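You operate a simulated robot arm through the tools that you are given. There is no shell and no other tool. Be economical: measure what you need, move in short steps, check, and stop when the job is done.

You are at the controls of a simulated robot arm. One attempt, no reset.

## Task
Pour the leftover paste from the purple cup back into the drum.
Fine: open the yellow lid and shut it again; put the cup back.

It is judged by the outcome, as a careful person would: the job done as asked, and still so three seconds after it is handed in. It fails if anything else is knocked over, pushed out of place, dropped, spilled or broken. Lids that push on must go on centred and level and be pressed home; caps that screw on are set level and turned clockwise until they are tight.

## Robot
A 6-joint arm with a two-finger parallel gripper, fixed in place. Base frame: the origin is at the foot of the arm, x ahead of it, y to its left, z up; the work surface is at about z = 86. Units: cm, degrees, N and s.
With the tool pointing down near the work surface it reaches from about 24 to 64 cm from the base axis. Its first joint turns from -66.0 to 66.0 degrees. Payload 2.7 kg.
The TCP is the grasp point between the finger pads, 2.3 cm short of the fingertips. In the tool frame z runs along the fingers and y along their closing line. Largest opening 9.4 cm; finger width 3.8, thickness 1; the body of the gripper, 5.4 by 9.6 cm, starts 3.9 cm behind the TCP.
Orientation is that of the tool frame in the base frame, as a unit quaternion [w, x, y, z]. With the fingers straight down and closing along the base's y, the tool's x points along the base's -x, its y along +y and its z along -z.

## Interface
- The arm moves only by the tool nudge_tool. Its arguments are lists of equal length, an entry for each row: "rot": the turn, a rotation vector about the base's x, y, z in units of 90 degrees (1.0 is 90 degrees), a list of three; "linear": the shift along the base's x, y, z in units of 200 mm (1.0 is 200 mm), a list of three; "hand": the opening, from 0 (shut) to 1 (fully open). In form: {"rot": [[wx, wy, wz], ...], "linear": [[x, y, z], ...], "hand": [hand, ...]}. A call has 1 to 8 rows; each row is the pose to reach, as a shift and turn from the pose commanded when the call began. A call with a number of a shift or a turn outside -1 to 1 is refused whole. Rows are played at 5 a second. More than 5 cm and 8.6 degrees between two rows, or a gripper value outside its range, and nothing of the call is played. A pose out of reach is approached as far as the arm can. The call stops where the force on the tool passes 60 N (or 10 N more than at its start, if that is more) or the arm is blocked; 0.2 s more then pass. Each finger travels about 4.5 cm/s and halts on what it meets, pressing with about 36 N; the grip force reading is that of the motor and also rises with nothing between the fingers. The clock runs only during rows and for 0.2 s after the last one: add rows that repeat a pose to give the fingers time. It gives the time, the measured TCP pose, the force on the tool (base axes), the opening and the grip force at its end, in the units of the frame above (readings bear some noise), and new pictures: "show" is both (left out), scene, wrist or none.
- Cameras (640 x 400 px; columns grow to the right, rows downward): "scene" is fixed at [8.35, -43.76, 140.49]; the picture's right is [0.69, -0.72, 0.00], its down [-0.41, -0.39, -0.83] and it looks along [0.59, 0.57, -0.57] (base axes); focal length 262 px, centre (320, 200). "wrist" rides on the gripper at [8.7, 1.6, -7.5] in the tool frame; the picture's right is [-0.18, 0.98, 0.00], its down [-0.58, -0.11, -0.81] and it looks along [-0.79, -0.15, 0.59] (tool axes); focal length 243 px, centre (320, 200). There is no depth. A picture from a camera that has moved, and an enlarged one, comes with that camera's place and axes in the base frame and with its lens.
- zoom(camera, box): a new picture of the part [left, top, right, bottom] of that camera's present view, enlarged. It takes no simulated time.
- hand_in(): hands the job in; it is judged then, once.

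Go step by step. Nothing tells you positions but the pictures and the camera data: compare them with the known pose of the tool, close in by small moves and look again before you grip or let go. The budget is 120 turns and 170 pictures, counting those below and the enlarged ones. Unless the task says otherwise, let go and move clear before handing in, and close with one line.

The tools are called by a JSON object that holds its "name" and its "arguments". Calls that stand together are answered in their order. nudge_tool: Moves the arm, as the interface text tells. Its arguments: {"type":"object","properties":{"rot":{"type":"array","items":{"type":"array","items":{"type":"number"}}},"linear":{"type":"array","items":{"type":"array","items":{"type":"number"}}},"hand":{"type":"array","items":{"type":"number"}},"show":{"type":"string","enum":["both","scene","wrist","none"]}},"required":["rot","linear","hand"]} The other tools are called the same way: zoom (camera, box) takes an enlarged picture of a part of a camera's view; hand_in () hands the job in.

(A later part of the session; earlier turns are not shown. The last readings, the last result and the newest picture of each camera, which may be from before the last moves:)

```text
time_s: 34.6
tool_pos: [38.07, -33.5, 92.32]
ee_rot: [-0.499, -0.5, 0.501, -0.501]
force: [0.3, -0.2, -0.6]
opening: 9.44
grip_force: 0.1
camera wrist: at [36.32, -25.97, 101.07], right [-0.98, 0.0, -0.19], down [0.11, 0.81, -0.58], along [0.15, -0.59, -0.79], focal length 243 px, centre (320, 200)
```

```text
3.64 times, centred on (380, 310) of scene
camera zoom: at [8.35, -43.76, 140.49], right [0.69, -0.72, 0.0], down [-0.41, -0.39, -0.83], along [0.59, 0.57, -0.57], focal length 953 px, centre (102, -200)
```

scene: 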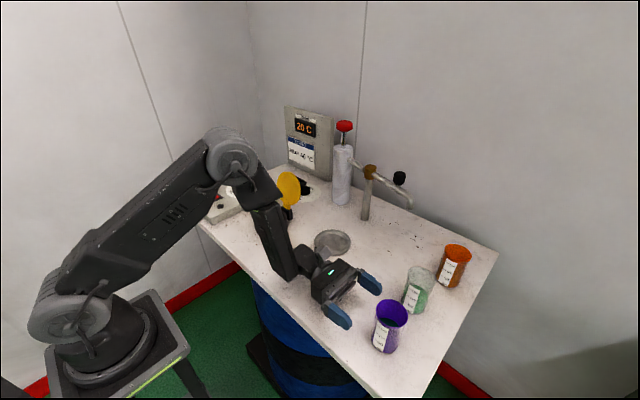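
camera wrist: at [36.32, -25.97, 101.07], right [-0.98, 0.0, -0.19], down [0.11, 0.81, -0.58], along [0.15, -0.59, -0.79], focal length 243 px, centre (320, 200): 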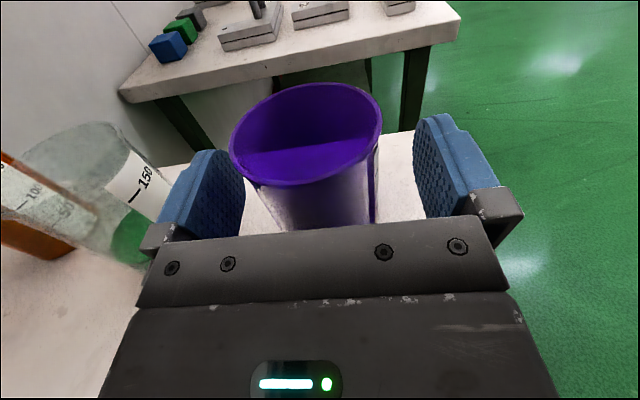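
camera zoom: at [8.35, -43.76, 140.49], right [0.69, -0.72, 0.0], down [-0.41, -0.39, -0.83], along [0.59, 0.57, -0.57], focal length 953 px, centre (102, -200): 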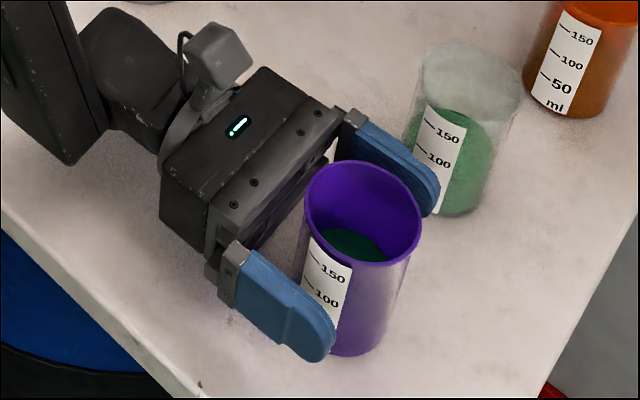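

The cup is centred between the pads, so I'll close.

{"name": "nudge_tool", "arguments": {"rot": [[0, 0, 0], [0, 0, 0], [0, 0, 0], [0, 0, 0], [0, 0, 0], [0, 0, 0]], "linear": [[0, 0, 0], [0, 0, 0], [0, 0, 0], [0, 0, 0], [0, 0, 0], [0, 0, 0]], "hand": [0.85, 0.75, 0.65, 0.55, 0.5, 0.5], "show": "wrist"}}

{"name": "zoom", "arguments": {"camera": "scene", "box": [320, 255, 440, 365]}}

```text
time_s: 36.0
tool_pos: [38.07, -33.49, 92.42]
ee_rot: [0.498, 0.5, -0.501, 0.501]
force: [0.4, -0.5, 0.5]
opening: 5.78
grip_force: 36.0
camera wrist: at [36.32, -25.94, 101.07], right [-0.98, 0.0, -0.19], down [0.11, 0.81, -0.58], along [0.15, -0.59, -0.79], focal length 243 px, centre (320, 200)
```

wrist: 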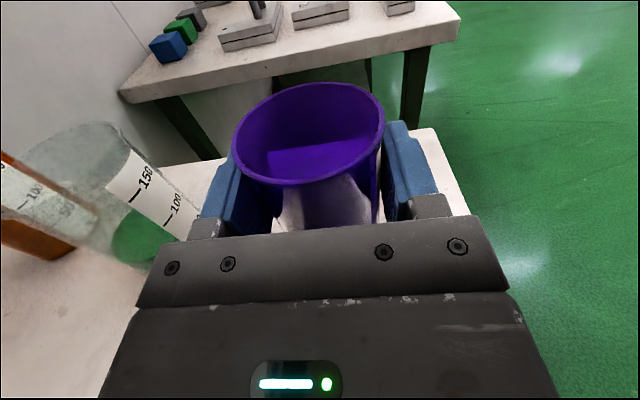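

```text
3.64 times, centred on (380, 310) of scene
camera zoom: at [8.36, -43.76, 140.49], right [0.69, -0.72, 0.0], down [-0.41, -0.39, -0.82], along [0.59, 0.57, -0.57], focal length 953 px, centre (102, -200)
```

zoom: 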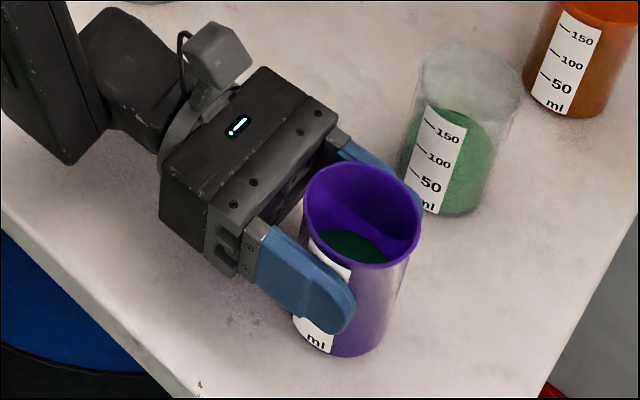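

Grip is firm (5.8 cm at 36 N). I'll lift slowly straight up.

{"name": "nudge_tool", "arguments": {"rot": [[0, 0, 0], [0, 0, 0], [0, 0, 0], [0, 0, 0], [0, 0, 0], [0, 0, 0]], "linear": [[0, 0, 0.03], [0, 0, 0.08], [0, 0, 0.15], [0, 0, 0.25], [0, 0, 0.37], [0, 0, 0.5]], "hand": [0.5, 0.5, 0.5, 0.5, 0.5, 0.5], "show": "scene"}}

{"name": "zoom", "arguments": {"camera": "scene", "box": [300, 205, 440, 355]}}

```text
time_s: 37.4
tool_pos: [37.99, -33.44, 102.51]
ee_rot: [-0.5, -0.499, 0.501, -0.5]
force: [1.1, 0.5, -0.4]
opening: 5.79
grip_force: 35.9
```

scene: 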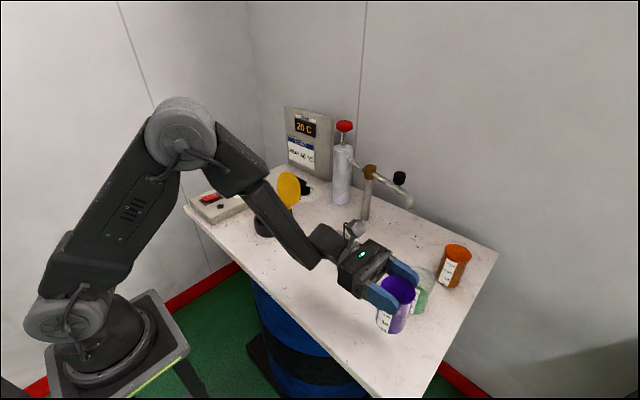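

```text
2.67 times, centred on (370, 280) of scene
camera zoom: at [8.36, -43.76, 140.49], right [0.69, -0.72, 0.0], down [-0.41, -0.39, -0.83], along [0.59, 0.57, -0.57], focal length 699 px, centre (187, -13)
```

zoom: 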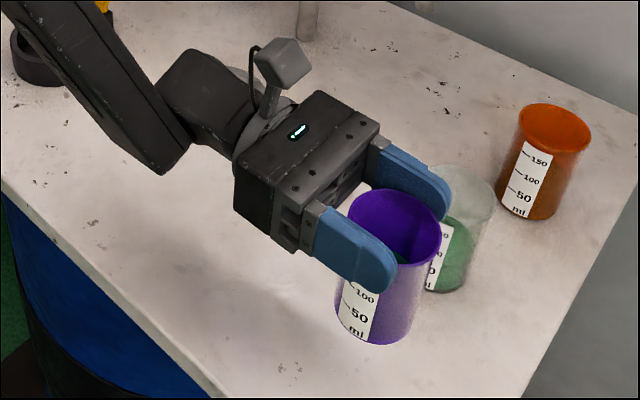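

The cup is up and level. I'll raise it further, then carry it toward the drum with gentle moves.

{"name": "nudge_tool", "arguments": {"rot": [[0, 0, 0], [0, 0, 0], [0, 0, 0], [0, 0, 0], [0, 0, 0], [0, 0, 0], [0, 0, 0], [0, 0, 0]], "linear": [[0, 0.02, 0.1], [0, 0.06, 0.22], [0, 0.12, 0.34], [0, 0.2, 0.46], [0, 0.3, 0.56], [0, 0.42, 0.65], [0, 0.55, 0.7], [0, 0.67, 0.7]], "hand": [0.5, 0.5, 0.5, 0.5, 0.5, 0.5, 0.5, 0.5], "show": "none"}}

{"name": "nudge_tool", "arguments": {"rot": [[0, 0, 0.04], [0, 0, 0.1], [0, 0, 0.16], [0, 0, 0.22], [0, 0, 0.28], [0, 0, 0.34], [0, 0, 0.4], [0, 0, 0.44]], "linear": [[0, 0.12, 0], [0, 0.25, 0], [0, 0.38, 0], [0, 0.51, 0], [0, 0.64, 0], [0, 0.76, 0], [0, 0.86, 0], [0, 0.92, 0]], "hand": [0.5, 0.5, 0.5, 0.5, 0.5, 0.5, 0.5, 0.5]}}

```text
time_s: 39.2
tool_pos: [38.06, -20.22, 116.38]
ee_rot: [0.499, 0.5, -0.501, 0.501]
force: [0.1, 0.5, -1.3]
opening: 5.8
grip_force: 36.3
```

```text
time_s: 41.0
tool_pos: [38.01, -1.66, 116.26]
ee_rot: [0.299, 0.64, -0.302, 0.64]
force: [0.4, 0.2, -0.6]
opening: 5.78
grip_force: 35.4
camera wrist: at [31.98, 3.05, 125.02], right [-0.76, -0.63, -0.19], down [-0.43, 0.69, -0.58], along [0.49, -0.36, -0.79], focal length 243 px, centre (320, 200)
```

scene: 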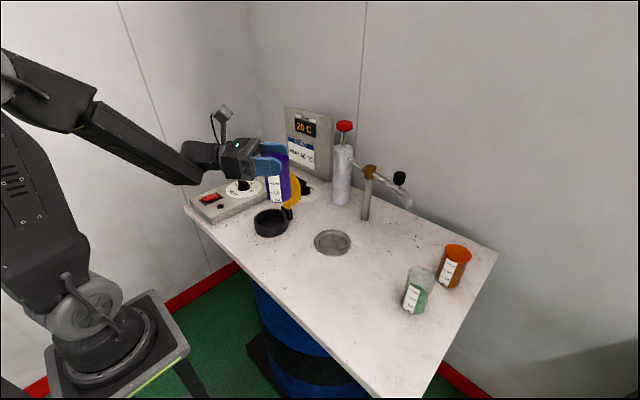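
wrist: 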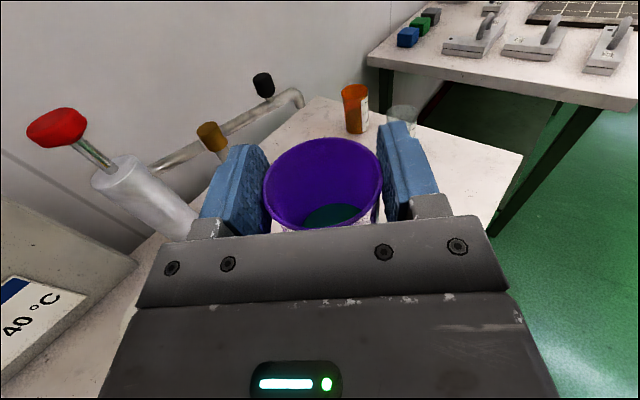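

The cup is level, with the paste visible inside. I'll go to the pour start position beside the drum mouth: TCP (38.7, 7.8), cup still upright.

{"name": "nudge_tool", "arguments": {"rot": [[0, 0, 0], [0, 0, 0], [0, 0, 0], [0, 0, 0], [0, 0, 0], [0, 0, 0], [0, 0, 0], [0, 0, 0]], "linear": [[0.005, 0.1, 0], [0.015, 0.25, -0.1], [0.025, 0.4, -0.25], [0.035, 0.473, -0.42], [0.035, 0.473, -0.6], [0.035, 0.473, -0.78], [0.035, 0.473, -0.9], [0.035, 0.473, -0.95]], "hand": [0.5, 0.5, 0.5, 0.5, 0.5, 0.5, 0.5, 0.5]}}

{"name": "zoom", "arguments": {"camera": "scene", "box": [190, 120, 350, 260]}}

```text
time_s: 42.8
tool_pos: [38.93, 7.84, 98.52]
ee_rot: [0.299, 0.629, -0.305, 0.65]
force: [-1.2, -0.5, 4.1]
opening: 5.77
grip_force: 35.6
stopped in row 8: the force on the tool passed its limit (the readings are from after the stop); the commanded pose is now the measured one
camera wrist: at [32.61, 12.67, 107.04], right [-0.75, -0.63, -0.2], down [-0.41, 0.69, -0.6], along [0.51, -0.37, -0.78], focal length 243 px, centre (320, 200)
```

scene: 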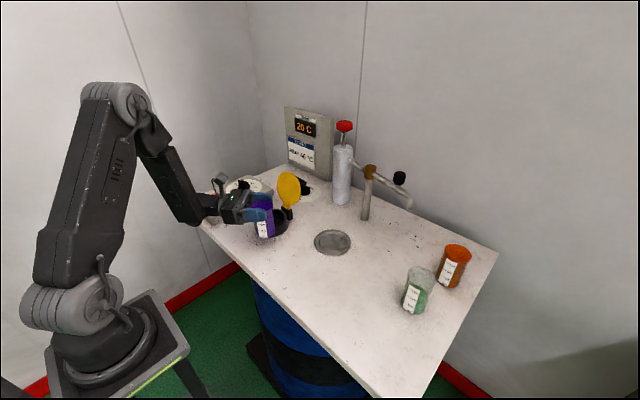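
wrist: 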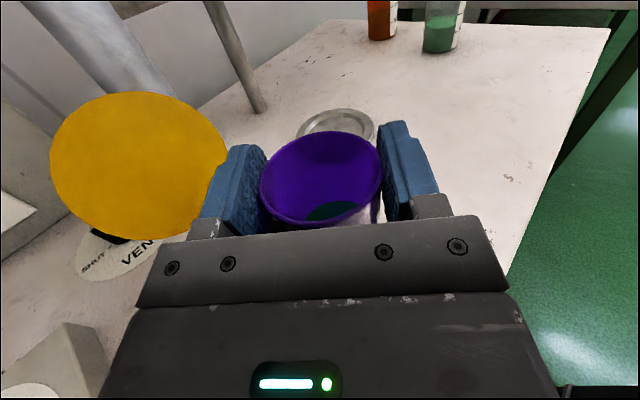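

```text
2.86 times, centred on (270, 190) of scene
camera zoom: at [8.35, -43.76, 140.49], right [0.69, -0.72, 0.0], down [-0.41, -0.39, -0.83], along [0.59, 0.57, -0.56], focal length 749 px, centre (463, 229)
```

zoom: 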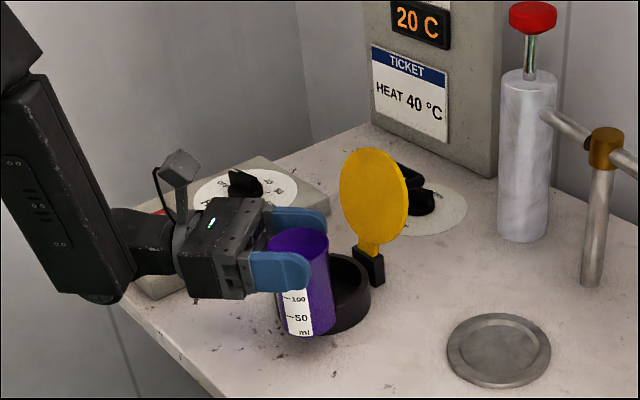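

A light contact stopped the move, probably the wrist link near the heater box. I'll raise straight up, look at the box, and pour instead by pitching the cup forward so the wrist goes up above the drum.

{"name": "nudge_tool", "arguments": {"rot": [[0, 0, 0], [0, 0, 0], [0, 0, 0], [0, 0, 0], [0, 0, 0], [0, 0, 0]], "linear": [[0, 0, 0.05], [0, 0, 0.15], [0, 0, 0.28], [0, 0, 0.42], [0, 0, 0.55], [0, 0, 0.65]], "hand": [0.5, 0.5, 0.5, 0.5, 0.5, 0.5], "show": "none"}}

{"name": "zoom", "arguments": {"camera": "scene", "box": [170, 100, 350, 260]}}

```text
time_s: 44.2
tool_pos: [39.02, 7.71, 111.5]
ee_rot: [0.3, 0.63, -0.306, 0.648]
force: [0.0, 0.1, -1.0]
opening: 5.82
grip_force: 35.7
```

```text
2.50 times, centred on (260, 180) of scene
camera zoom: at [8.36, -43.76, 140.49], right [0.69, -0.72, 0.0], down [-0.41, -0.39, -0.82], along [0.59, 0.57, -0.57], focal length 655 px, centre (470, 250)
```

zoom: 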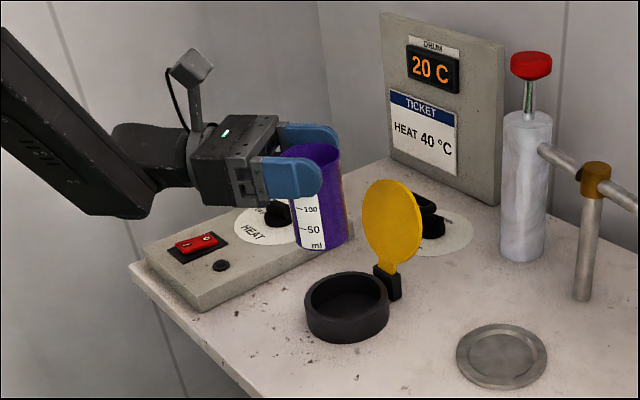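

Nothing is disturbed. I'll yaw back to point along -y at height, positioned behind the mouth for a forward-pitch pour.

{"name": "nudge_tool", "arguments": {"rot": [[0.001, 0.002, -0.055], [0.002, 0.004, -0.11], [0.003, 0.006, -0.165], [0.004, 0.008, -0.22], [0.005, 0.01, -0.275], [0.006, 0.012, -0.33], [0.007, 0.014, -0.385], [0.008, 0.016, -0.437]], "linear": [[0.02, 0.04, 0], [0.045, 0.1, 0], [0.07, 0.16, 0], [0.095, 0.22, 0], [0.12, 0.28, 0], [0.14, 0.34, 0], [0.16, 0.39, 0], [0.174, 0.43, 0]], "hand": [0.5, 0.5, 0.5, 0.5, 0.5, 0.5, 0.5, 0.5]}}

```text
time_s: 46.0
tool_pos: [42.63, 12.74, 109.4]
ee_rot: [0.494, 0.506, -0.498, 0.502]
force: [0.2, 0.0, -1.1]
opening: 5.79
grip_force: 36.3
out of reach, approached as far as the arm can: row 7, 8
camera wrist: at [40.78, 20.15, 118.25], right [-0.98, -0.01, -0.18], down [0.1, 0.81, -0.57], along [0.16, -0.58, -0.8], focal length 243 px, centre (320, 200)
```

scene: 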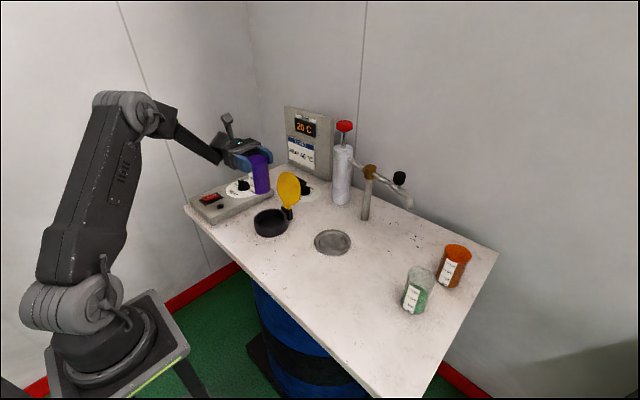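
wrist: 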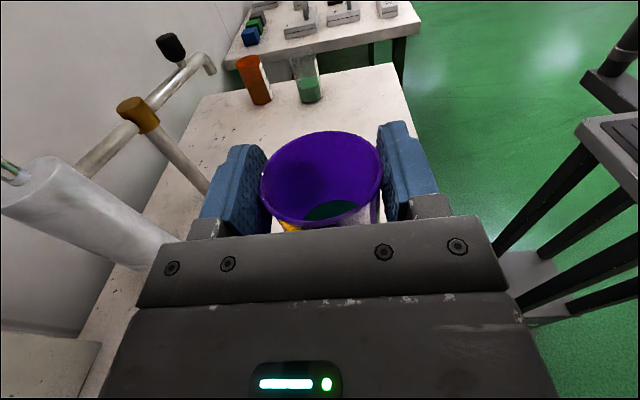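

The far-side reach is limited here, so I'll point the tool about 25° more toward +x, which pulls the wrist in.

{"name": "nudge_tool", "arguments": {"rot": [[0, 0, 0.07], [0, 0, 0.14], [0, 0, 0.21], [0, 0, 0.278], [0, 0, 0.278]], "linear": [[-0.02, 0, 0], [-0.04, 0, 0], [-0.06, 0, 0], [-0.08, 0, 0], [-0.08, 0, 0]], "hand": [0.5, 0.5, 0.5, 0.5, 0.5], "show": "none"}}

```text
time_s: 47.2
tool_pos: [40.96, 12.8, 109.58]
ee_rot: [0.379, 0.597, -0.378, 0.598]
force: [-0.7, -0.1, -0.7]
opening: 5.8
grip_force: 35.8
```

The orientation is good. I'll start the pitch gradually (to about 33°) while lowering, keeping the lip over the mouth.

{"name": "nudge_tool", "arguments": {"rot": [[0.042, 0.02, 0], [0.0841, 0.0397, 0], [0.126, 0.0595, 0], [0.168, 0.0794, 0], [0.21, 0.099, 0], [0.252, 0.119, 0], [0.294, 0.139, 0], [0.336, 0.159, 0]], "linear": [[0.005, 0.03, -0.02], [0.01, 0.06, -0.05], [0.006, 0.1, -0.1], [0, 0.14, -0.15], [-0.005, 0.155, -0.2], [-0.008, 0.165, -0.25], [-0.012, 0.17, -0.32], [-0.015, 0.178, -0.4]], "hand": [0.5, 0.5, 0.5, 0.5, 0.5, 0.5, 0.5, 0.5]}}

{"name": "zoom", "arguments": {"camera": "scene", "box": [170, 120, 350, 260]}}

```text
time_s: 49.0
tool_pos: [40.69, 16.36, 101.52]
ee_rot: [0.255, 0.744, -0.472, 0.399]
force: [0.8, 0.1, -2.2]
opening: 5.79
grip_force: 36.1
camera wrist: at [38.48, 17.08, 112.86], right [-0.93, -0.33, -0.15], down [-0.32, 0.95, -0.04], along [0.16, 0.01, -0.99], focal length 243 px, centre (320, 200)
```

scene: 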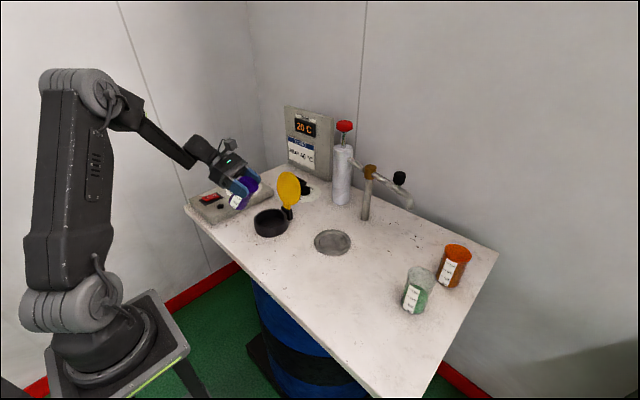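
wrist: 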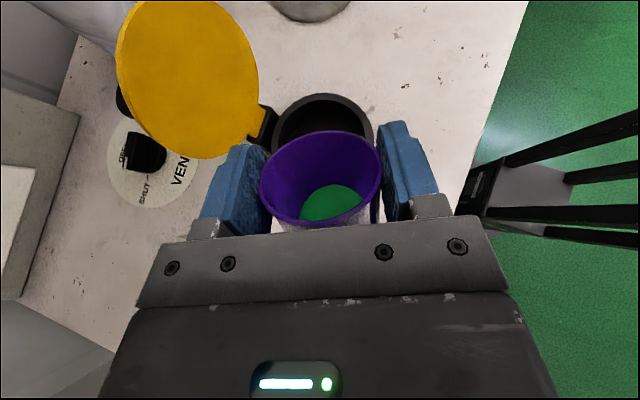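

```text
2.86 times, centred on (260, 190) of scene
camera zoom: at [8.36, -43.76, 140.49], right [0.69, -0.72, 0.0], down [-0.41, -0.39, -0.82], along [0.59, 0.57, -0.57], focal length 749 px, centre (491, 229)
```

zoom: 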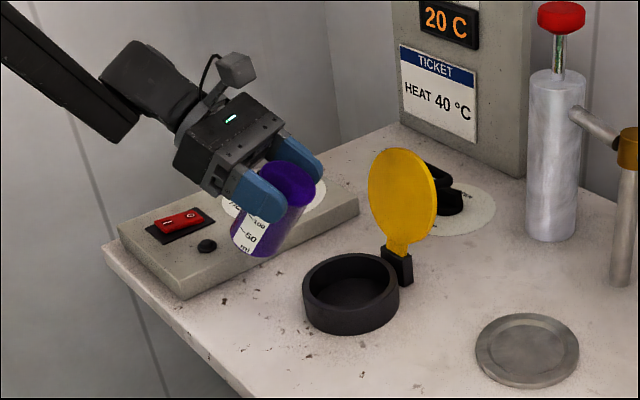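

This near-vertical wrist view gives a good fix. The mouth centre is at (43.7, 12.0) and the cup rim is only about 1–2 cm above the TCP, so the cup is about 8.5 cm tall. I'll correct the position and pitch on to about 69°, keeping the lip over the mouth.

{"name": "nudge_tool", "arguments": {"rot": [[0, 0, 0], [0, 0, 0], [0.0603, 0.0285, 0], [0.1206, 0.057, 0], [0.1809, 0.0855, 0], [0.2412, 0.114, 0], [0.3015, 0.1425, 0], [0.3618, 0.171, 0]], "linear": [[0.035, -0.02, -0.12], [0.067, -0.043, -0.23], [0.071, -0.047, -0.23], [0.074, -0.052, -0.23], [0.077, -0.06, -0.23], [0.082, -0.069, -0.23], [0.087, -0.08, -0.24], [0.092, -0.093, -0.25]], "hand": [0.5, 0.5, 0.5, 0.5, 0.5, 0.5, 0.5, 0.5]}}

{"name": "zoom", "arguments": {"camera": "scene", "box": [190, 140, 330, 250]}}

```text
time_s: 50.8
tool_pos: [42.56, 14.5, 96.49]
ee_rot: [0.096, 0.831, -0.527, 0.15]
force: [-0.3, -0.3, -0.8]
opening: 5.78
grip_force: 36.2
camera wrist: at [43.34, 8.91, 106.55], right [-0.96, -0.26, -0.06], down [-0.25, 0.8, 0.55], along [-0.1, 0.55, -0.83], focal length 243 px, centre (320, 200)
```

scene: 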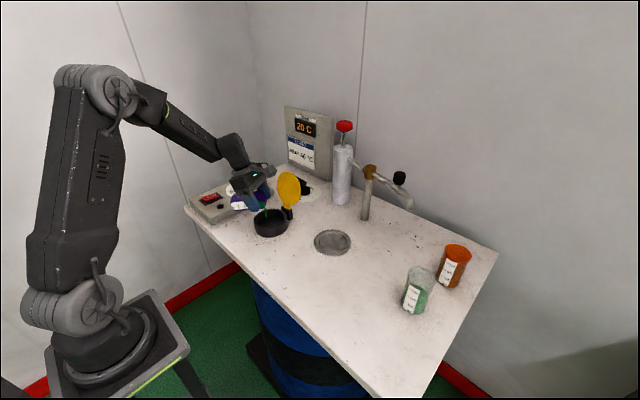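
wrist: 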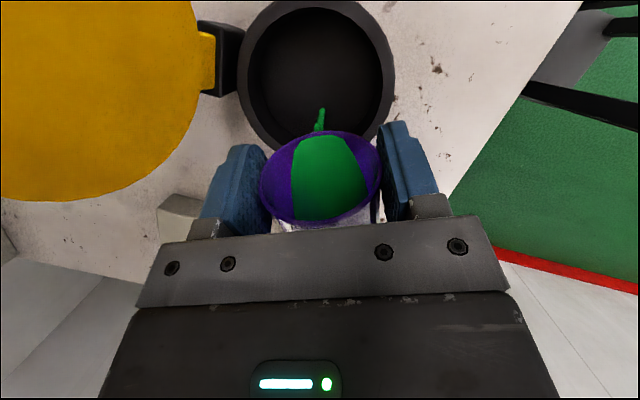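

```text
3.64 times, centred on (260, 195) of scene
camera zoom: at [8.36, -43.76, 140.49], right [0.69, -0.72, 0.0], down [-0.41, -0.39, -0.82], along [0.59, 0.57, -0.57], focal length 953 px, centre (538, 218)
```

zoom: 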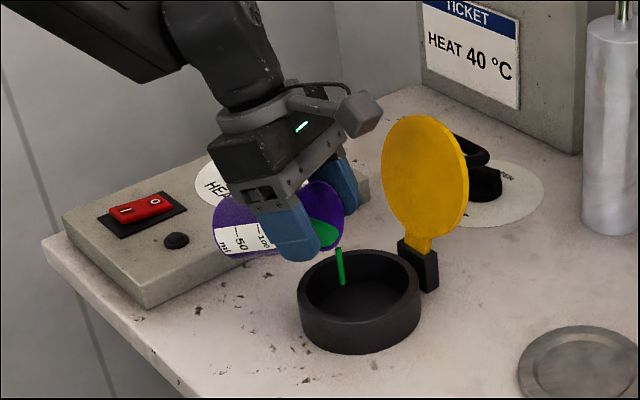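

The paste is streaming into the mouth. I'll shift the lip slightly toward the centre and continue pitching slowly.

{"name": "nudge_tool", "arguments": {"rot": [[0, 0, 0], [0, 0, 0], [0, 0, 0], [0.0517, 0.0244, 0], [0.0517, 0.0244, 0], [0.1034, 0.0488, 0], [0.1551, 0.0732, 0], [0.2068, 0.0976, 0]], "linear": [[0.008, -0.018, 0], [0.017, -0.036, 0], [0.017, -0.036, 0], [0.023, -0.049, 0], [0.023, -0.049, 0], [0.028, -0.06, -0.01], [0.034, -0.072, -0.02], [0.04, -0.085, -0.025]], "hand": [0.5, 0.5, 0.5, 0.5, 0.5, 0.5, 0.5, 0.5], "show": "wrist"}}

{"name": "zoom", "arguments": {"camera": "scene", "box": [190, 140, 330, 250]}}

```text
time_s: 52.6
tool_pos: [43.29, 12.79, 95.98]
ee_rot: [0.001, 0.845, -0.535, 0.0]
force: [0.2, -0.2, -0.5]
opening: 5.76
grip_force: 35.8
camera wrist: at [45.55, 4.34, 103.55], right [-0.97, -0.25, 0.0], down [-0.15, 0.57, 0.81], along [-0.21, 0.78, -0.59], focal length 243 px, centre (320, 200)
```

wrist: 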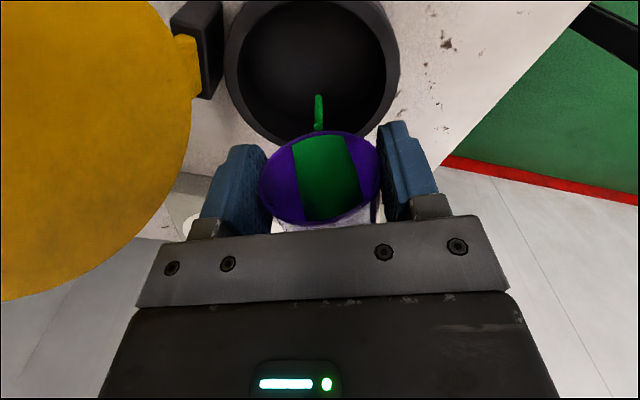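

```text
3.64 times, centred on (260, 195) of scene
camera zoom: at [8.36, -43.76, 140.49], right [0.69, -0.72, 0.0], down [-0.41, -0.39, -0.82], along [0.59, 0.57, -0.57], focal length 953 px, centre (538, 218)
```

zoom: 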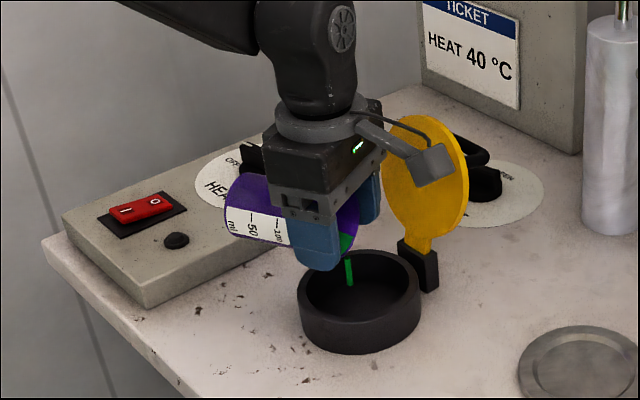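

The stream is falling inside the mouth. I'll continue to about 120° with holds.

{"name": "nudge_tool", "arguments": {"rot": [[0, 0, 0], [0.0377, 0.0178, 0], [0.0753, 0.0356, 0], [0.113, 0.0534, 0], [0.1506, 0.0712, 0], [0.2259, 0.1068, 0], [0.3012, 0.1424, 0], [0.3012, 0.1424, 0]], "linear": [[0, 0, 0], [0.005, -0.01, 0], [0.0095, -0.02, 0], [0.014, -0.03, 0], [0.019, -0.04, 0], [0.029, -0.061, 0], [0.0385, -0.0815, 0], [0.0385, -0.0815, 0]], "hand": [0.5, 0.5, 0.5, 0.5, 0.5, 0.5, 0.5, 0.5], "show": "wrist"}}

{"name": "zoom", "arguments": {"camera": "scene", "box": [190, 140, 330, 250]}}

```text
time_s: 54.4
tool_pos: [44.08, 11.12, 96.08]
ee_rot: [-0.139, 0.816, -0.516, -0.22]
force: [0.3, 0.9, -0.1]
opening: 5.74
grip_force: 36.3
camera wrist: at [47.34, 0.35, 98.19], right [-0.96, -0.28, 0.09], down [0.06, 0.14, 0.99], along [-0.29, 0.95, -0.12], focal length 243 px, centre (320, 200)
```

wrist: 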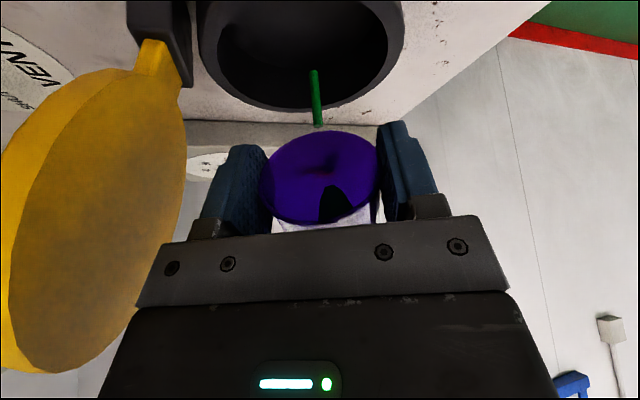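

```text
3.64 times, centred on (260, 195) of scene
camera zoom: at [8.35, -43.76, 140.49], right [0.69, -0.72, 0.0], down [-0.41, -0.39, -0.82], along [0.59, 0.57, -0.57], focal length 953 px, centre (538, 218)
```

zoom: 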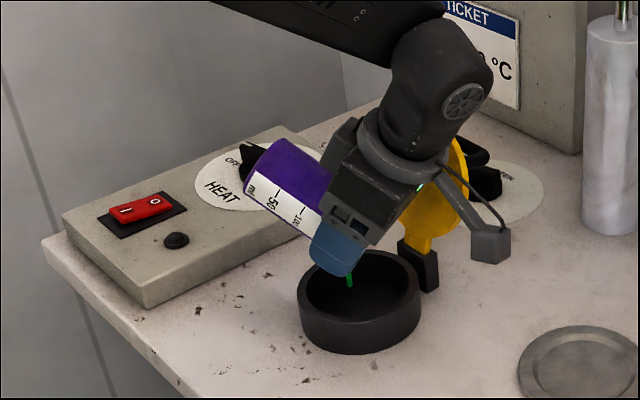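

Nearly empty. I'll go a bit further to about 137° and hold to let it drain.

{"name": "nudge_tool", "arguments": {"rot": [[0.0753, 0.0356, 0], [0.13, 0.0612, 0], [0.17, 0.08, 0], [0.17, 0.08, 0], [0.17, 0.08, 0], [0.17, 0.08, 0], [0.17, 0.08, 0], [0.17, 0.08, 0]], "linear": [[0.0095, -0.02, 0], [0.016, -0.035, 0], [0.021, -0.045, 0], [0.021, -0.045, 0], [0.021, -0.045, 0], [0.021, -0.045, 0], [0.021, -0.045, 0], [0.021, -0.045, 0]], "hand": [0.5, 0.5, 0.5, 0.5, 0.5, 0.5, 0.5, 0.5], "show": "wrist"}}

{"name": "zoom", "arguments": {"camera": "scene", "box": [190, 140, 330, 250]}}

{"name": "zoom", "arguments": {"camera": "wrist", "box": [220, 30, 420, 240]}}

```text
time_s: 56.2
tool_pos: [44.5, 10.31, 95.96]
ee_rot: [-0.212, 0.775, -0.49, -0.337]
force: [0.2, 1.5, -0.2]
opening: 5.71
grip_force: 35.7
camera wrist: at [47.86, -0.56, 94.84], right [-0.94, -0.31, 0.14], down [0.18, -0.12, 0.98], along [-0.28, 0.94, 0.17], focal length 243 px, centre (320, 200)
```

wrist: 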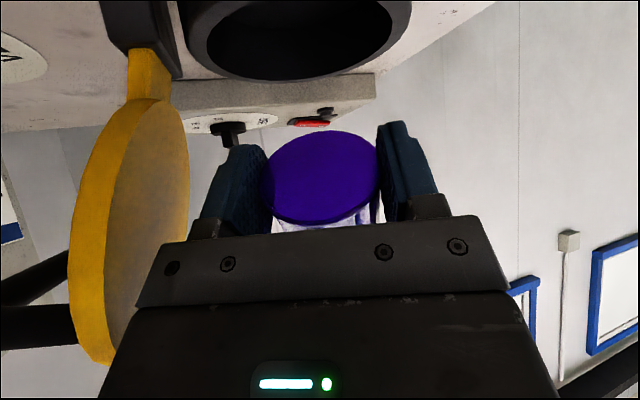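

```text
3.64 times, centred on (260, 195) of scene
camera zoom: at [8.35, -43.76, 140.49], right [0.69, -0.72, 0.0], down [-0.41, -0.39, -0.82], along [0.59, 0.57, -0.57], focal length 953 px, centre (538, 218)
```

zoom: 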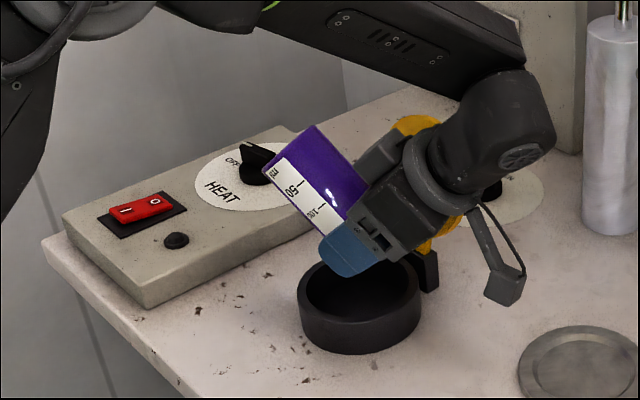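

```text
1.90 times, centred on (320, 135) of wrist
camera zoom: at [47.86, -0.56, 94.84], right [-0.94, -0.31, 0.14], down [0.18, -0.12, 0.98], along [-0.28, 0.94, 0.17], focal length 462 px, centre (320, 324)
```

zoom: 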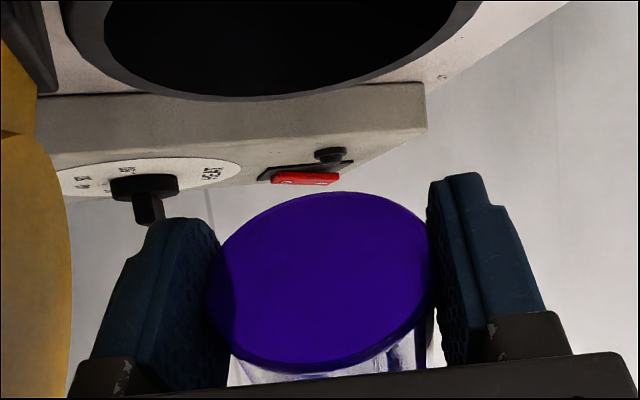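

The cup looks empty and the stream has stopped. I'll hold a little longer, then reverse the tilt along the same path.

{"name": "nudge_tool", "arguments": {"rot": [[0, 0, 0], [0, 0, 0], [0, 0, 0], [0, 0, 0], [0, 0, 0], [0, 0, 0], [-0.085, -0.04, 0], [-0.17, -0.08, 0]], "linear": [[0, 0, 0], [0, 0, 0], [0, 0, 0], [0, 0, 0], [0, 0, 0], [0, 0, 0], [-0.01, 0.022, 0], [-0.021, 0.045, 0]], "hand": [0.5, 0.5, 0.5, 0.5, 0.5, 0.5, 0.5, 0.5], "show": "none"}}

{"name": "nudge_tool", "arguments": {"rot": [[-0.0753, -0.0356, 0], [-0.1506, -0.0712, 0], [-0.2259, -0.1068, 0], [-0.3012, -0.1424, 0], [-0.37, -0.175, 0], [-0.44, -0.208, 0], [-0.508, -0.24, 0]], "linear": [[-0.0095, 0.02, 0], [-0.019, 0.04, 0], [-0.029, 0.061, 0], [-0.0385, 0.0815, 0], [-0.05, 0.107, 0.01], [-0.06, 0.13, 0.015], [-0.0785, 0.1665, 0.025]], "hand": [0.5, 0.5, 0.5, 0.5, 0.5, 0.5, 0.5], "show": "wrist"}}

{"name": "zoom", "arguments": {"camera": "scene", "box": [190, 140, 330, 250]}}

```text
time_s: 58.0
tool_pos: [43.97, 11.19, 96.0]
ee_rot: [-0.136, 0.817, -0.516, -0.219]
force: [-0.6, 0.5, -0.6]
opening: 5.71
grip_force: 36.0
```

```text
time_s: 59.6
tool_pos: [42.46, 14.41, 96.48]
ee_rot: [0.098, 0.831, -0.526, 0.151]
force: [0.1, 0.4, 0.5]
opening: 5.73
grip_force: 36.1
camera wrist: at [43.28, 8.97, 106.6], right [-0.96, -0.26, -0.06], down [-0.25, 0.8, 0.55], along [-0.09, 0.54, -0.83], focal length 243 px, centre (320, 200)
```

wrist: 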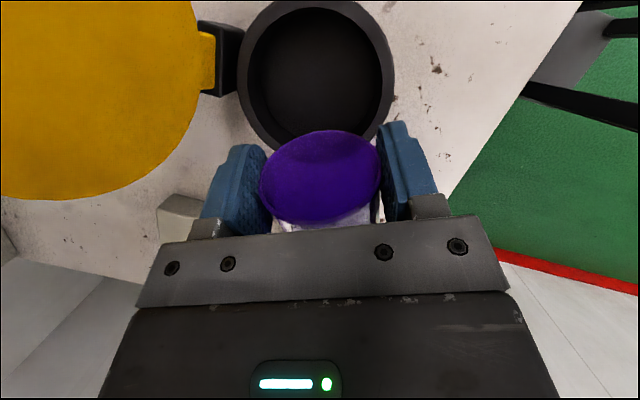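

```text
3.64 times, centred on (260, 195) of scene
camera zoom: at [8.35, -43.76, 140.49], right [0.69, -0.72, 0.0], down [-0.41, -0.39, -0.82], along [0.59, 0.57, -0.57], focal length 953 px, centre (538, 218)
```

zoom: 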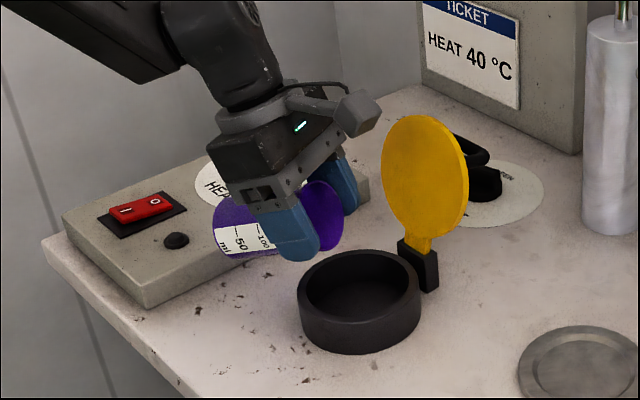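

The cup is empty and no spill shows. I'll lift away and level the cup while moving toward its original spot.

{"name": "nudge_tool", "arguments": {"rot": [[0, 0, 0], [0, 0, 0], [-0.08, -0.0378, 0], [-0.16, -0.0756, 0], [-0.24, -0.1134, 0], [-0.32, -0.1512, 0], [-0.4, -0.189, 0], [-0.48, -0.2267, 0]], "linear": [[-0.01, 0, 0.15], [-0.03, 0, 0.35], [-0.05, -0.05, 0.5], [-0.07, -0.1, 0.65], [-0.09, -0.2, 0.8], [-0.11, -0.3, 0.9], [-0.13, -0.42, 0.95], [-0.15, -0.55, 1.0]], "hand": [0.5, 0.5, 0.5, 0.5, 0.5, 0.5, 0.5, 0.5], "show": "none"}}

{"name": "nudge_tool", "arguments": {"rot": [[-0.075, -0.035, 0], [-0.15, -0.07, 0], [-0.218, -0.103, 0], [-0.218, -0.103, 0]], "linear": [[0, -0.15, 0], [0, -0.3, 0], [0, -0.45, 0], [0, -0.6, 0]], "hand": [0.5, 0.5, 0.5, 0.5], "show": "scene"}}

```text
time_s: 61.4
tool_pos: [39.75, 3.47, 116.67]
ee_rot: [0.303, 0.697, -0.444, 0.475]
force: [-0.2, 0.1, -0.7]
opening: 5.75
grip_force: 36.1
```

```text
time_s: 62.4
tool_pos: [39.55, -8.7, 116.37]
ee_rot: [0.38, 0.596, -0.379, 0.597]
force: [-0.1, 1.4, -0.5]
opening: 5.72
grip_force: 36.1
```

scene: 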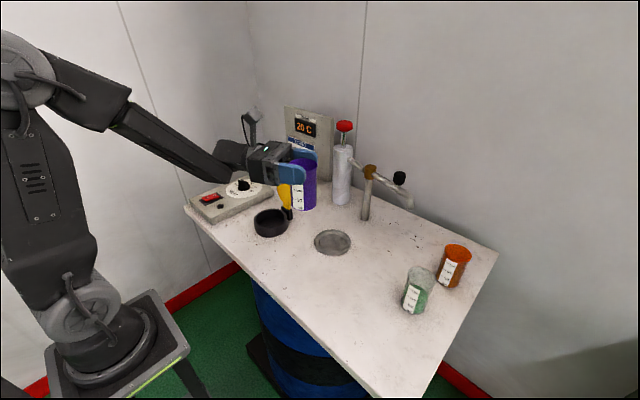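

The cup is level again. I'll yaw back to -y pointing and carry it over its original place (38.0, -33.5).

{"name": "nudge_tool", "arguments": {"rot": [[0, 0, -0.05], [0, 0, -0.1], [0, 0, -0.15], [0, 0, -0.2], [0, 0, -0.25], [0, 0, -0.281]], "linear": [[-0.012, -0.15, 0], [-0.025, -0.3, 0], [-0.038, -0.45, 0], [-0.05, -0.6, 0], [-0.065, -0.75, 0], [-0.075, -0.9, 0]], "hand": [0.5, 0.5, 0.5, 0.5, 0.5, 0.5], "show": "none"}}

{"name": "nudge_tool", "arguments": {"rot": [[0, 0, 0], [0, 0, 0], [0, 0, 0], [0, 0, 0], [0, 0, 0], [0, 0, 0], [0, 0, 0]], "linear": [[0, -0.1, -0.1], [0, -0.2, -0.25], [0, -0.3, -0.4], [0, -0.34, -0.6], [0, -0.34, -0.75], [0, -0.34, -0.85], [0, -0.34, -0.85]], "hand": [0.5, 0.5, 0.5, 0.5, 0.5, 0.5, 0.5]}}

```text
time_s: 63.8
tool_pos: [37.99, -26.57, 116.41]
ee_rot: [0.501, 0.499, -0.5, 0.5]
force: [0.2, -1.0, -0.3]
opening: 5.71
grip_force: 36.0
```

```text
time_s: 65.4
tool_pos: [37.97, -33.45, 99.6]
ee_rot: [0.501, 0.499, -0.5, 0.5]
force: [0.1, -0.6, -0.9]
opening: 5.76
grip_force: 35.8
camera wrist: at [36.34, -25.89, 108.21], right [-0.98, 0.0, -0.18], down [0.11, 0.8, -0.58], along [0.15, -0.59, -0.79], focal length 243 px, centre (320, 200)
```

scene: 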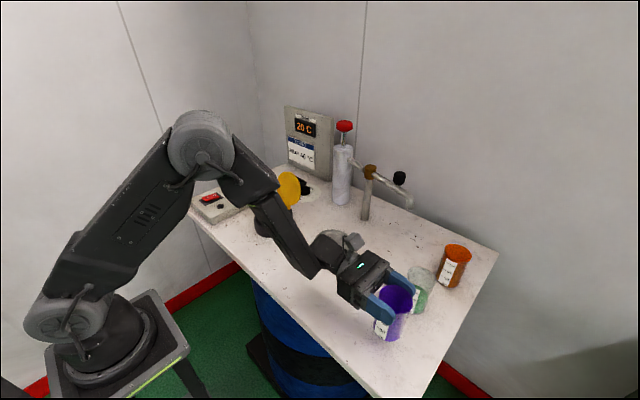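
wrist: 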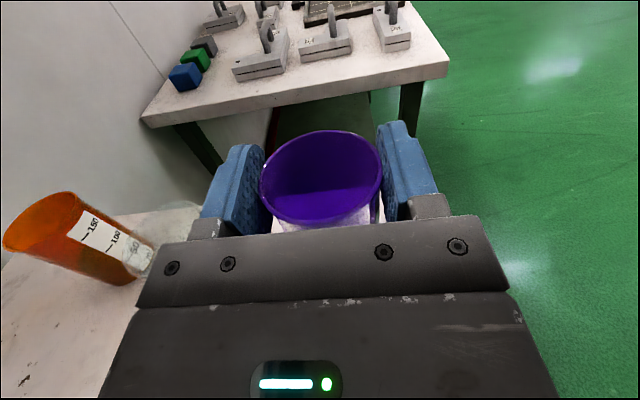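

Over the original spot, the cup is level. I'll lower it gently to the table.

{"name": "nudge_tool", "arguments": {"rot": [[0, 0, 0], [0, 0, 0], [0, 0, 0], [0, 0, 0], [0, 0, 0], [0, 0, 0]], "linear": [[0, 0, -0.12], [0, 0, -0.22], [0, 0, -0.29], [0, 0, -0.325], [0, 0, -0.345], [0, 0, -0.353]], "hand": [0.5, 0.5, 0.5, 0.5, 0.5, 0.5], "show": "none"}}

{"name": "zoom", "arguments": {"camera": "scene", "box": [320, 255, 440, 365]}}

```text
time_s: 66.8
tool_pos: [38.07, -33.37, 92.75]
ee_rot: [0.502, 0.496, -0.5, 0.503]
force: [4.8, -5.9, 26.7]
opening: 5.69
grip_force: 36.3
```

```text
3.64 times, centred on (380, 310) of scene
camera zoom: at [8.34, -43.74, 140.49], right [0.69, -0.72, 0.0], down [-0.41, -0.39, -0.83], along [0.59, 0.57, -0.56], focal length 953 px, centre (102, -200)
```

zoom: 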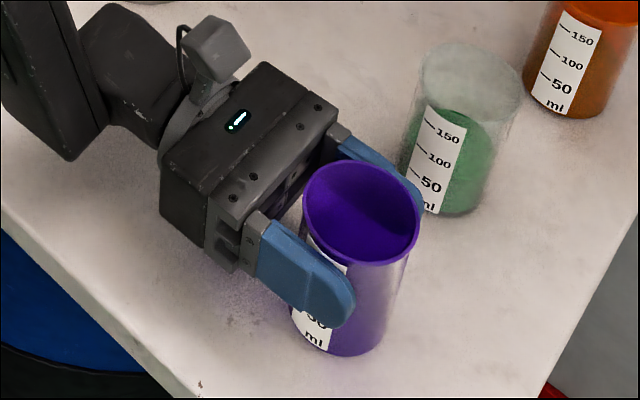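

It's touching the table with some load. I'll ease up slightly, then open slowly.

{"name": "nudge_tool", "arguments": {"rot": [[0, 0, 0], [0, 0, 0], [0, 0, 0], [0, 0, 0], [0, 0, 0], [0, 0, 0], [0, 0, 0], [0, 0, 0]], "linear": [[0, 0, 0.014], [0, 0, 0.016], [0, 0, 0.016], [0, 0, 0.016], [0, 0, 0.016], [0, 0, 0.016], [0, 0, 0.016], [0, 0, 0.016]], "hand": [0.5, 0.5, 0.6, 0.64, 0.7, 0.8, 0.9, 1], "show": "wrist"}}

{"name": "zoom", "arguments": {"camera": "scene", "box": [320, 255, 440, 365]}}

```text
time_s: 68.6
tool_pos: [37.96, -33.31, 92.81]
ee_rot: [0.501, 0.499, -0.5, 0.5]
force: [-0.3, 1.2, 0.8]
opening: 9.4
grip_force: 0.1
camera wrist: at [36.36, -25.78, 101.44], right [-0.98, 0.0, -0.18], down [0.11, 0.81, -0.58], along [0.15, -0.59, -0.79], focal length 243 px, centre (320, 200)
```

wrist: 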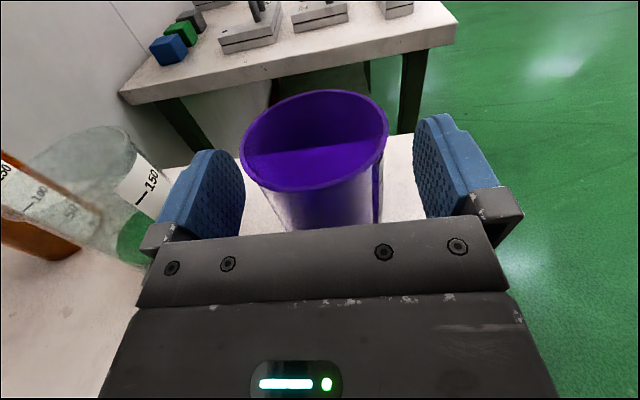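

```text
3.64 times, centred on (380, 310) of scene
camera zoom: at [8.35, -43.76, 140.49], right [0.69, -0.72, 0.0], down [-0.41, -0.39, -0.83], along [0.59, 0.57, -0.57], focal length 953 px, centre (102, -200)
```

zoom: 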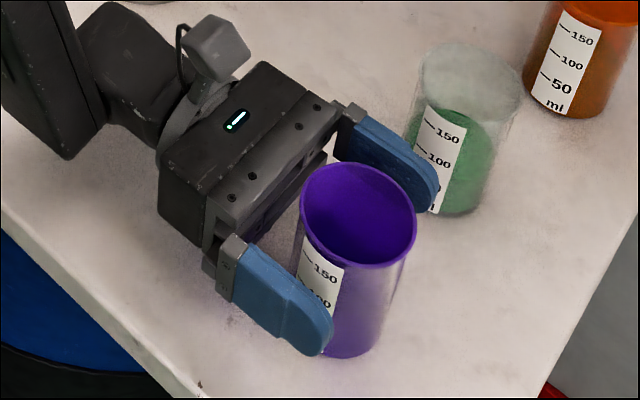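

The cup stands upright, empty, within a few millimetres of its original position. I'll back out straight along +y, then go up.

{"name": "nudge_tool", "arguments": {"rot": [[0, 0, 0], [0, 0, 0], [0, 0, 0], [0, 0, 0], [0, 0, 0], [0, 0, 0], [0, 0, 0], [0, 0, 0]], "linear": [[0, 0.08, 0], [0, 0.2, 0], [0, 0.35, 0], [0, 0.5, 0.03], [0.01, 0.6, 0.2], [0.02, 0.65, 0.4], [0.04, 0.7, 0.6], [0.05, 0.7, 0.8]], "hand": [1, 1, 1, 1, 1, 1, 1, 1], "show": "none"}}

{"name": "nudge_tool", "arguments": {"rot": [[0.09, 0, 0], [0.18, 0, 0], [0.27, 0, 0], [0.36, 0, 0], [0.45, 0, 0], [0.54, 0, 0]], "linear": [[0.01, 0.1, 0.1], [0.02, 0.2, 0.2], [0.03, 0.3, 0.3], [0.04, 0.4, 0.4], [0.05, 0.5, 0.4], [0.05, 0.6, 0.4]], "hand": [1, 1, 1, 1, 1, 1], "show": "scene"}}

```text
time_s: 70.4
tool_pos: [38.98, -19.1, 108.73]
ee_rot: [0.501, 0.5, -0.5, 0.5]
force: [-0.3, 0.2, -0.5]
opening: 9.39
grip_force: 0.0
```

```text
time_s: 71.8
tool_pos: [39.97, -7.18, 116.71]
ee_rot: [0.251, 0.662, -0.662, 0.248]
force: [0.2, -0.2, -0.2]
opening: 9.41
grip_force: 0.0
```

scene: 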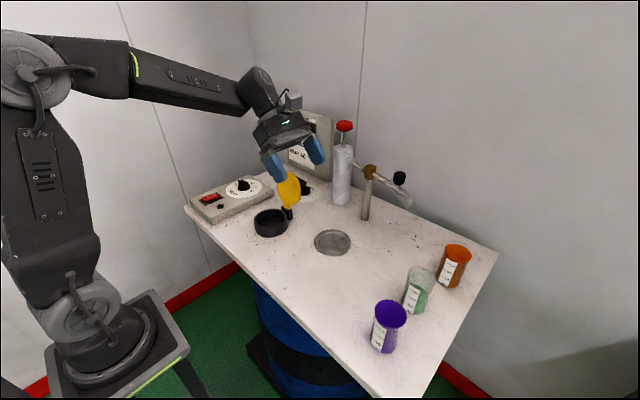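

The cups look right. Next I'll turn the tool vertical (closing along x) and move above the open lid's handle.

{"name": "nudge_tool", "arguments": {"rot": [[0.08, 0, 0], [0.16, 0, 0], [0.24, 0, 0], [0.32, 0, 0], [0.4, 0, 0], [0.46, 0, 0], [0.46, 0, 0], [0.46, 0, 0]], "linear": [[0.08, 0.12, 0], [0.18, 0.24, 0], [0.28, 0.36, 0], [0.38, 0.48, 0], [0.48, 0.6, 0], [0.58, 0.72, 0], [0.68, 0.84, -0.05], [0.75, 0.94, -0.1]], "hand": [0.9, 0.8, 0.7, 0.6, 0.5, 0.4, 0.3, 0.26]}}

```text
time_s: 73.6
tool_pos: [54.8, 11.42, 114.46]
ee_rot: [0.002, 0.707, -0.707, -0.001]
force: [-1.2, -0.1, -0.7]
opening: 2.45
grip_force: 0.2
camera wrist: at [53.25, 2.86, 122.07], right [-0.98, 0.18, 0.0], down [0.11, 0.58, 0.81], along [0.15, 0.79, -0.59], focal length 243 px, centre (320, 200)
```

scene: 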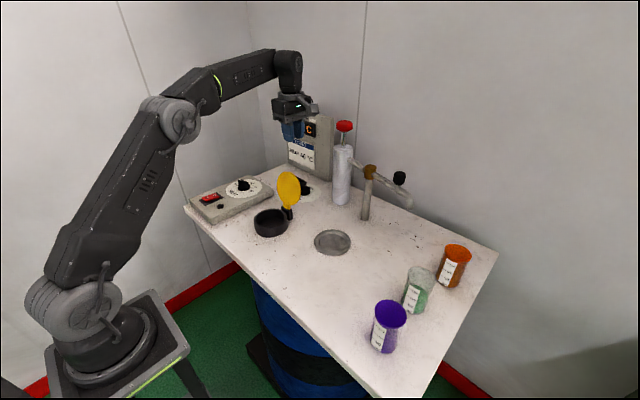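
wrist: 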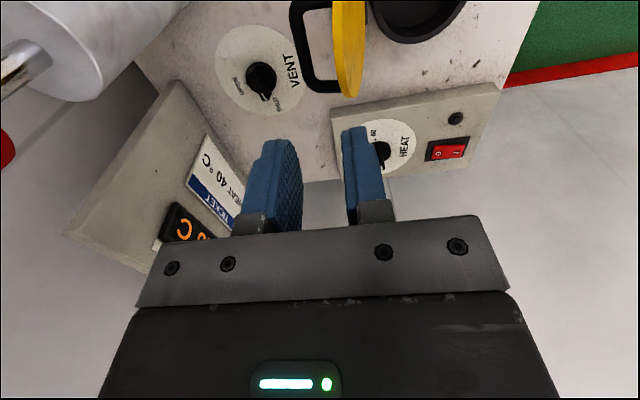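

The bar is at x≈57, z≈97.9. I'll tilt slightly and come down above it, then check.

{"name": "nudge_tool", "arguments": {"rot": [[0, 0.05, 0], [0, 0.1, 0], [0, 0.11, 0], [0, 0.11, 0]], "linear": [[0.04, 0.01, -0.15], [0.08, 0.02, -0.3], [0.11, 0.02, -0.5], [0.11, 0.02, -0.58]], "hand": [0.28, 0.28, 0.28, 0.28], "show": "wrist"}}

{"name": "zoom", "arguments": {"camera": "scene", "box": [220, 130, 350, 244]}}

```text
time_s: 74.6
tool_pos: [57.23, 11.9, 102.99]
ee_rot: [-0.063, -0.704, 0.705, 0.061]
force: [-0.2, 0.5, 0.4]
opening: 2.63
grip_force: 0.1
camera wrist: at [56.86, 3.26, 110.64], right [-0.97, 0.18, 0.17], down [0.25, 0.58, 0.77], along [0.04, 0.79, -0.61], focal length 243 px, centre (320, 200)
```

wrist: 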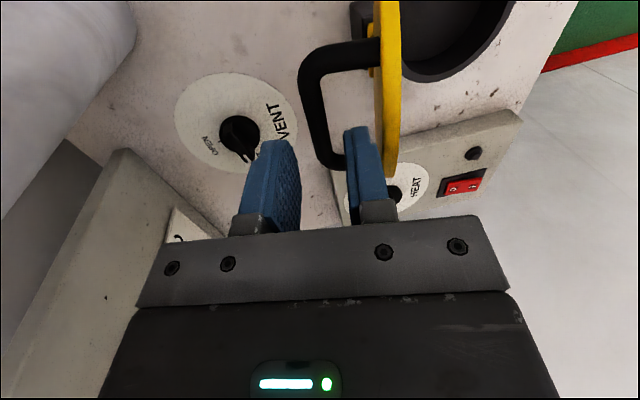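

```text
3.51 times, centred on (285, 187) of scene
camera zoom: at [8.35, -43.76, 140.49], right [0.69, -0.72, 0.0], down [-0.41, -0.39, -0.83], along [0.59, 0.57, -0.57], focal length 919 px, centre (443, 246)
```

zoom: 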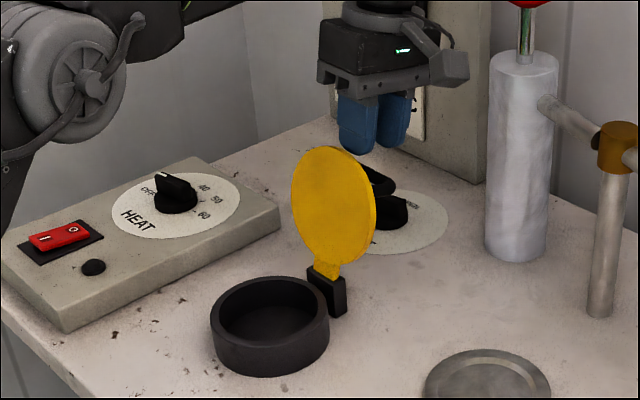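

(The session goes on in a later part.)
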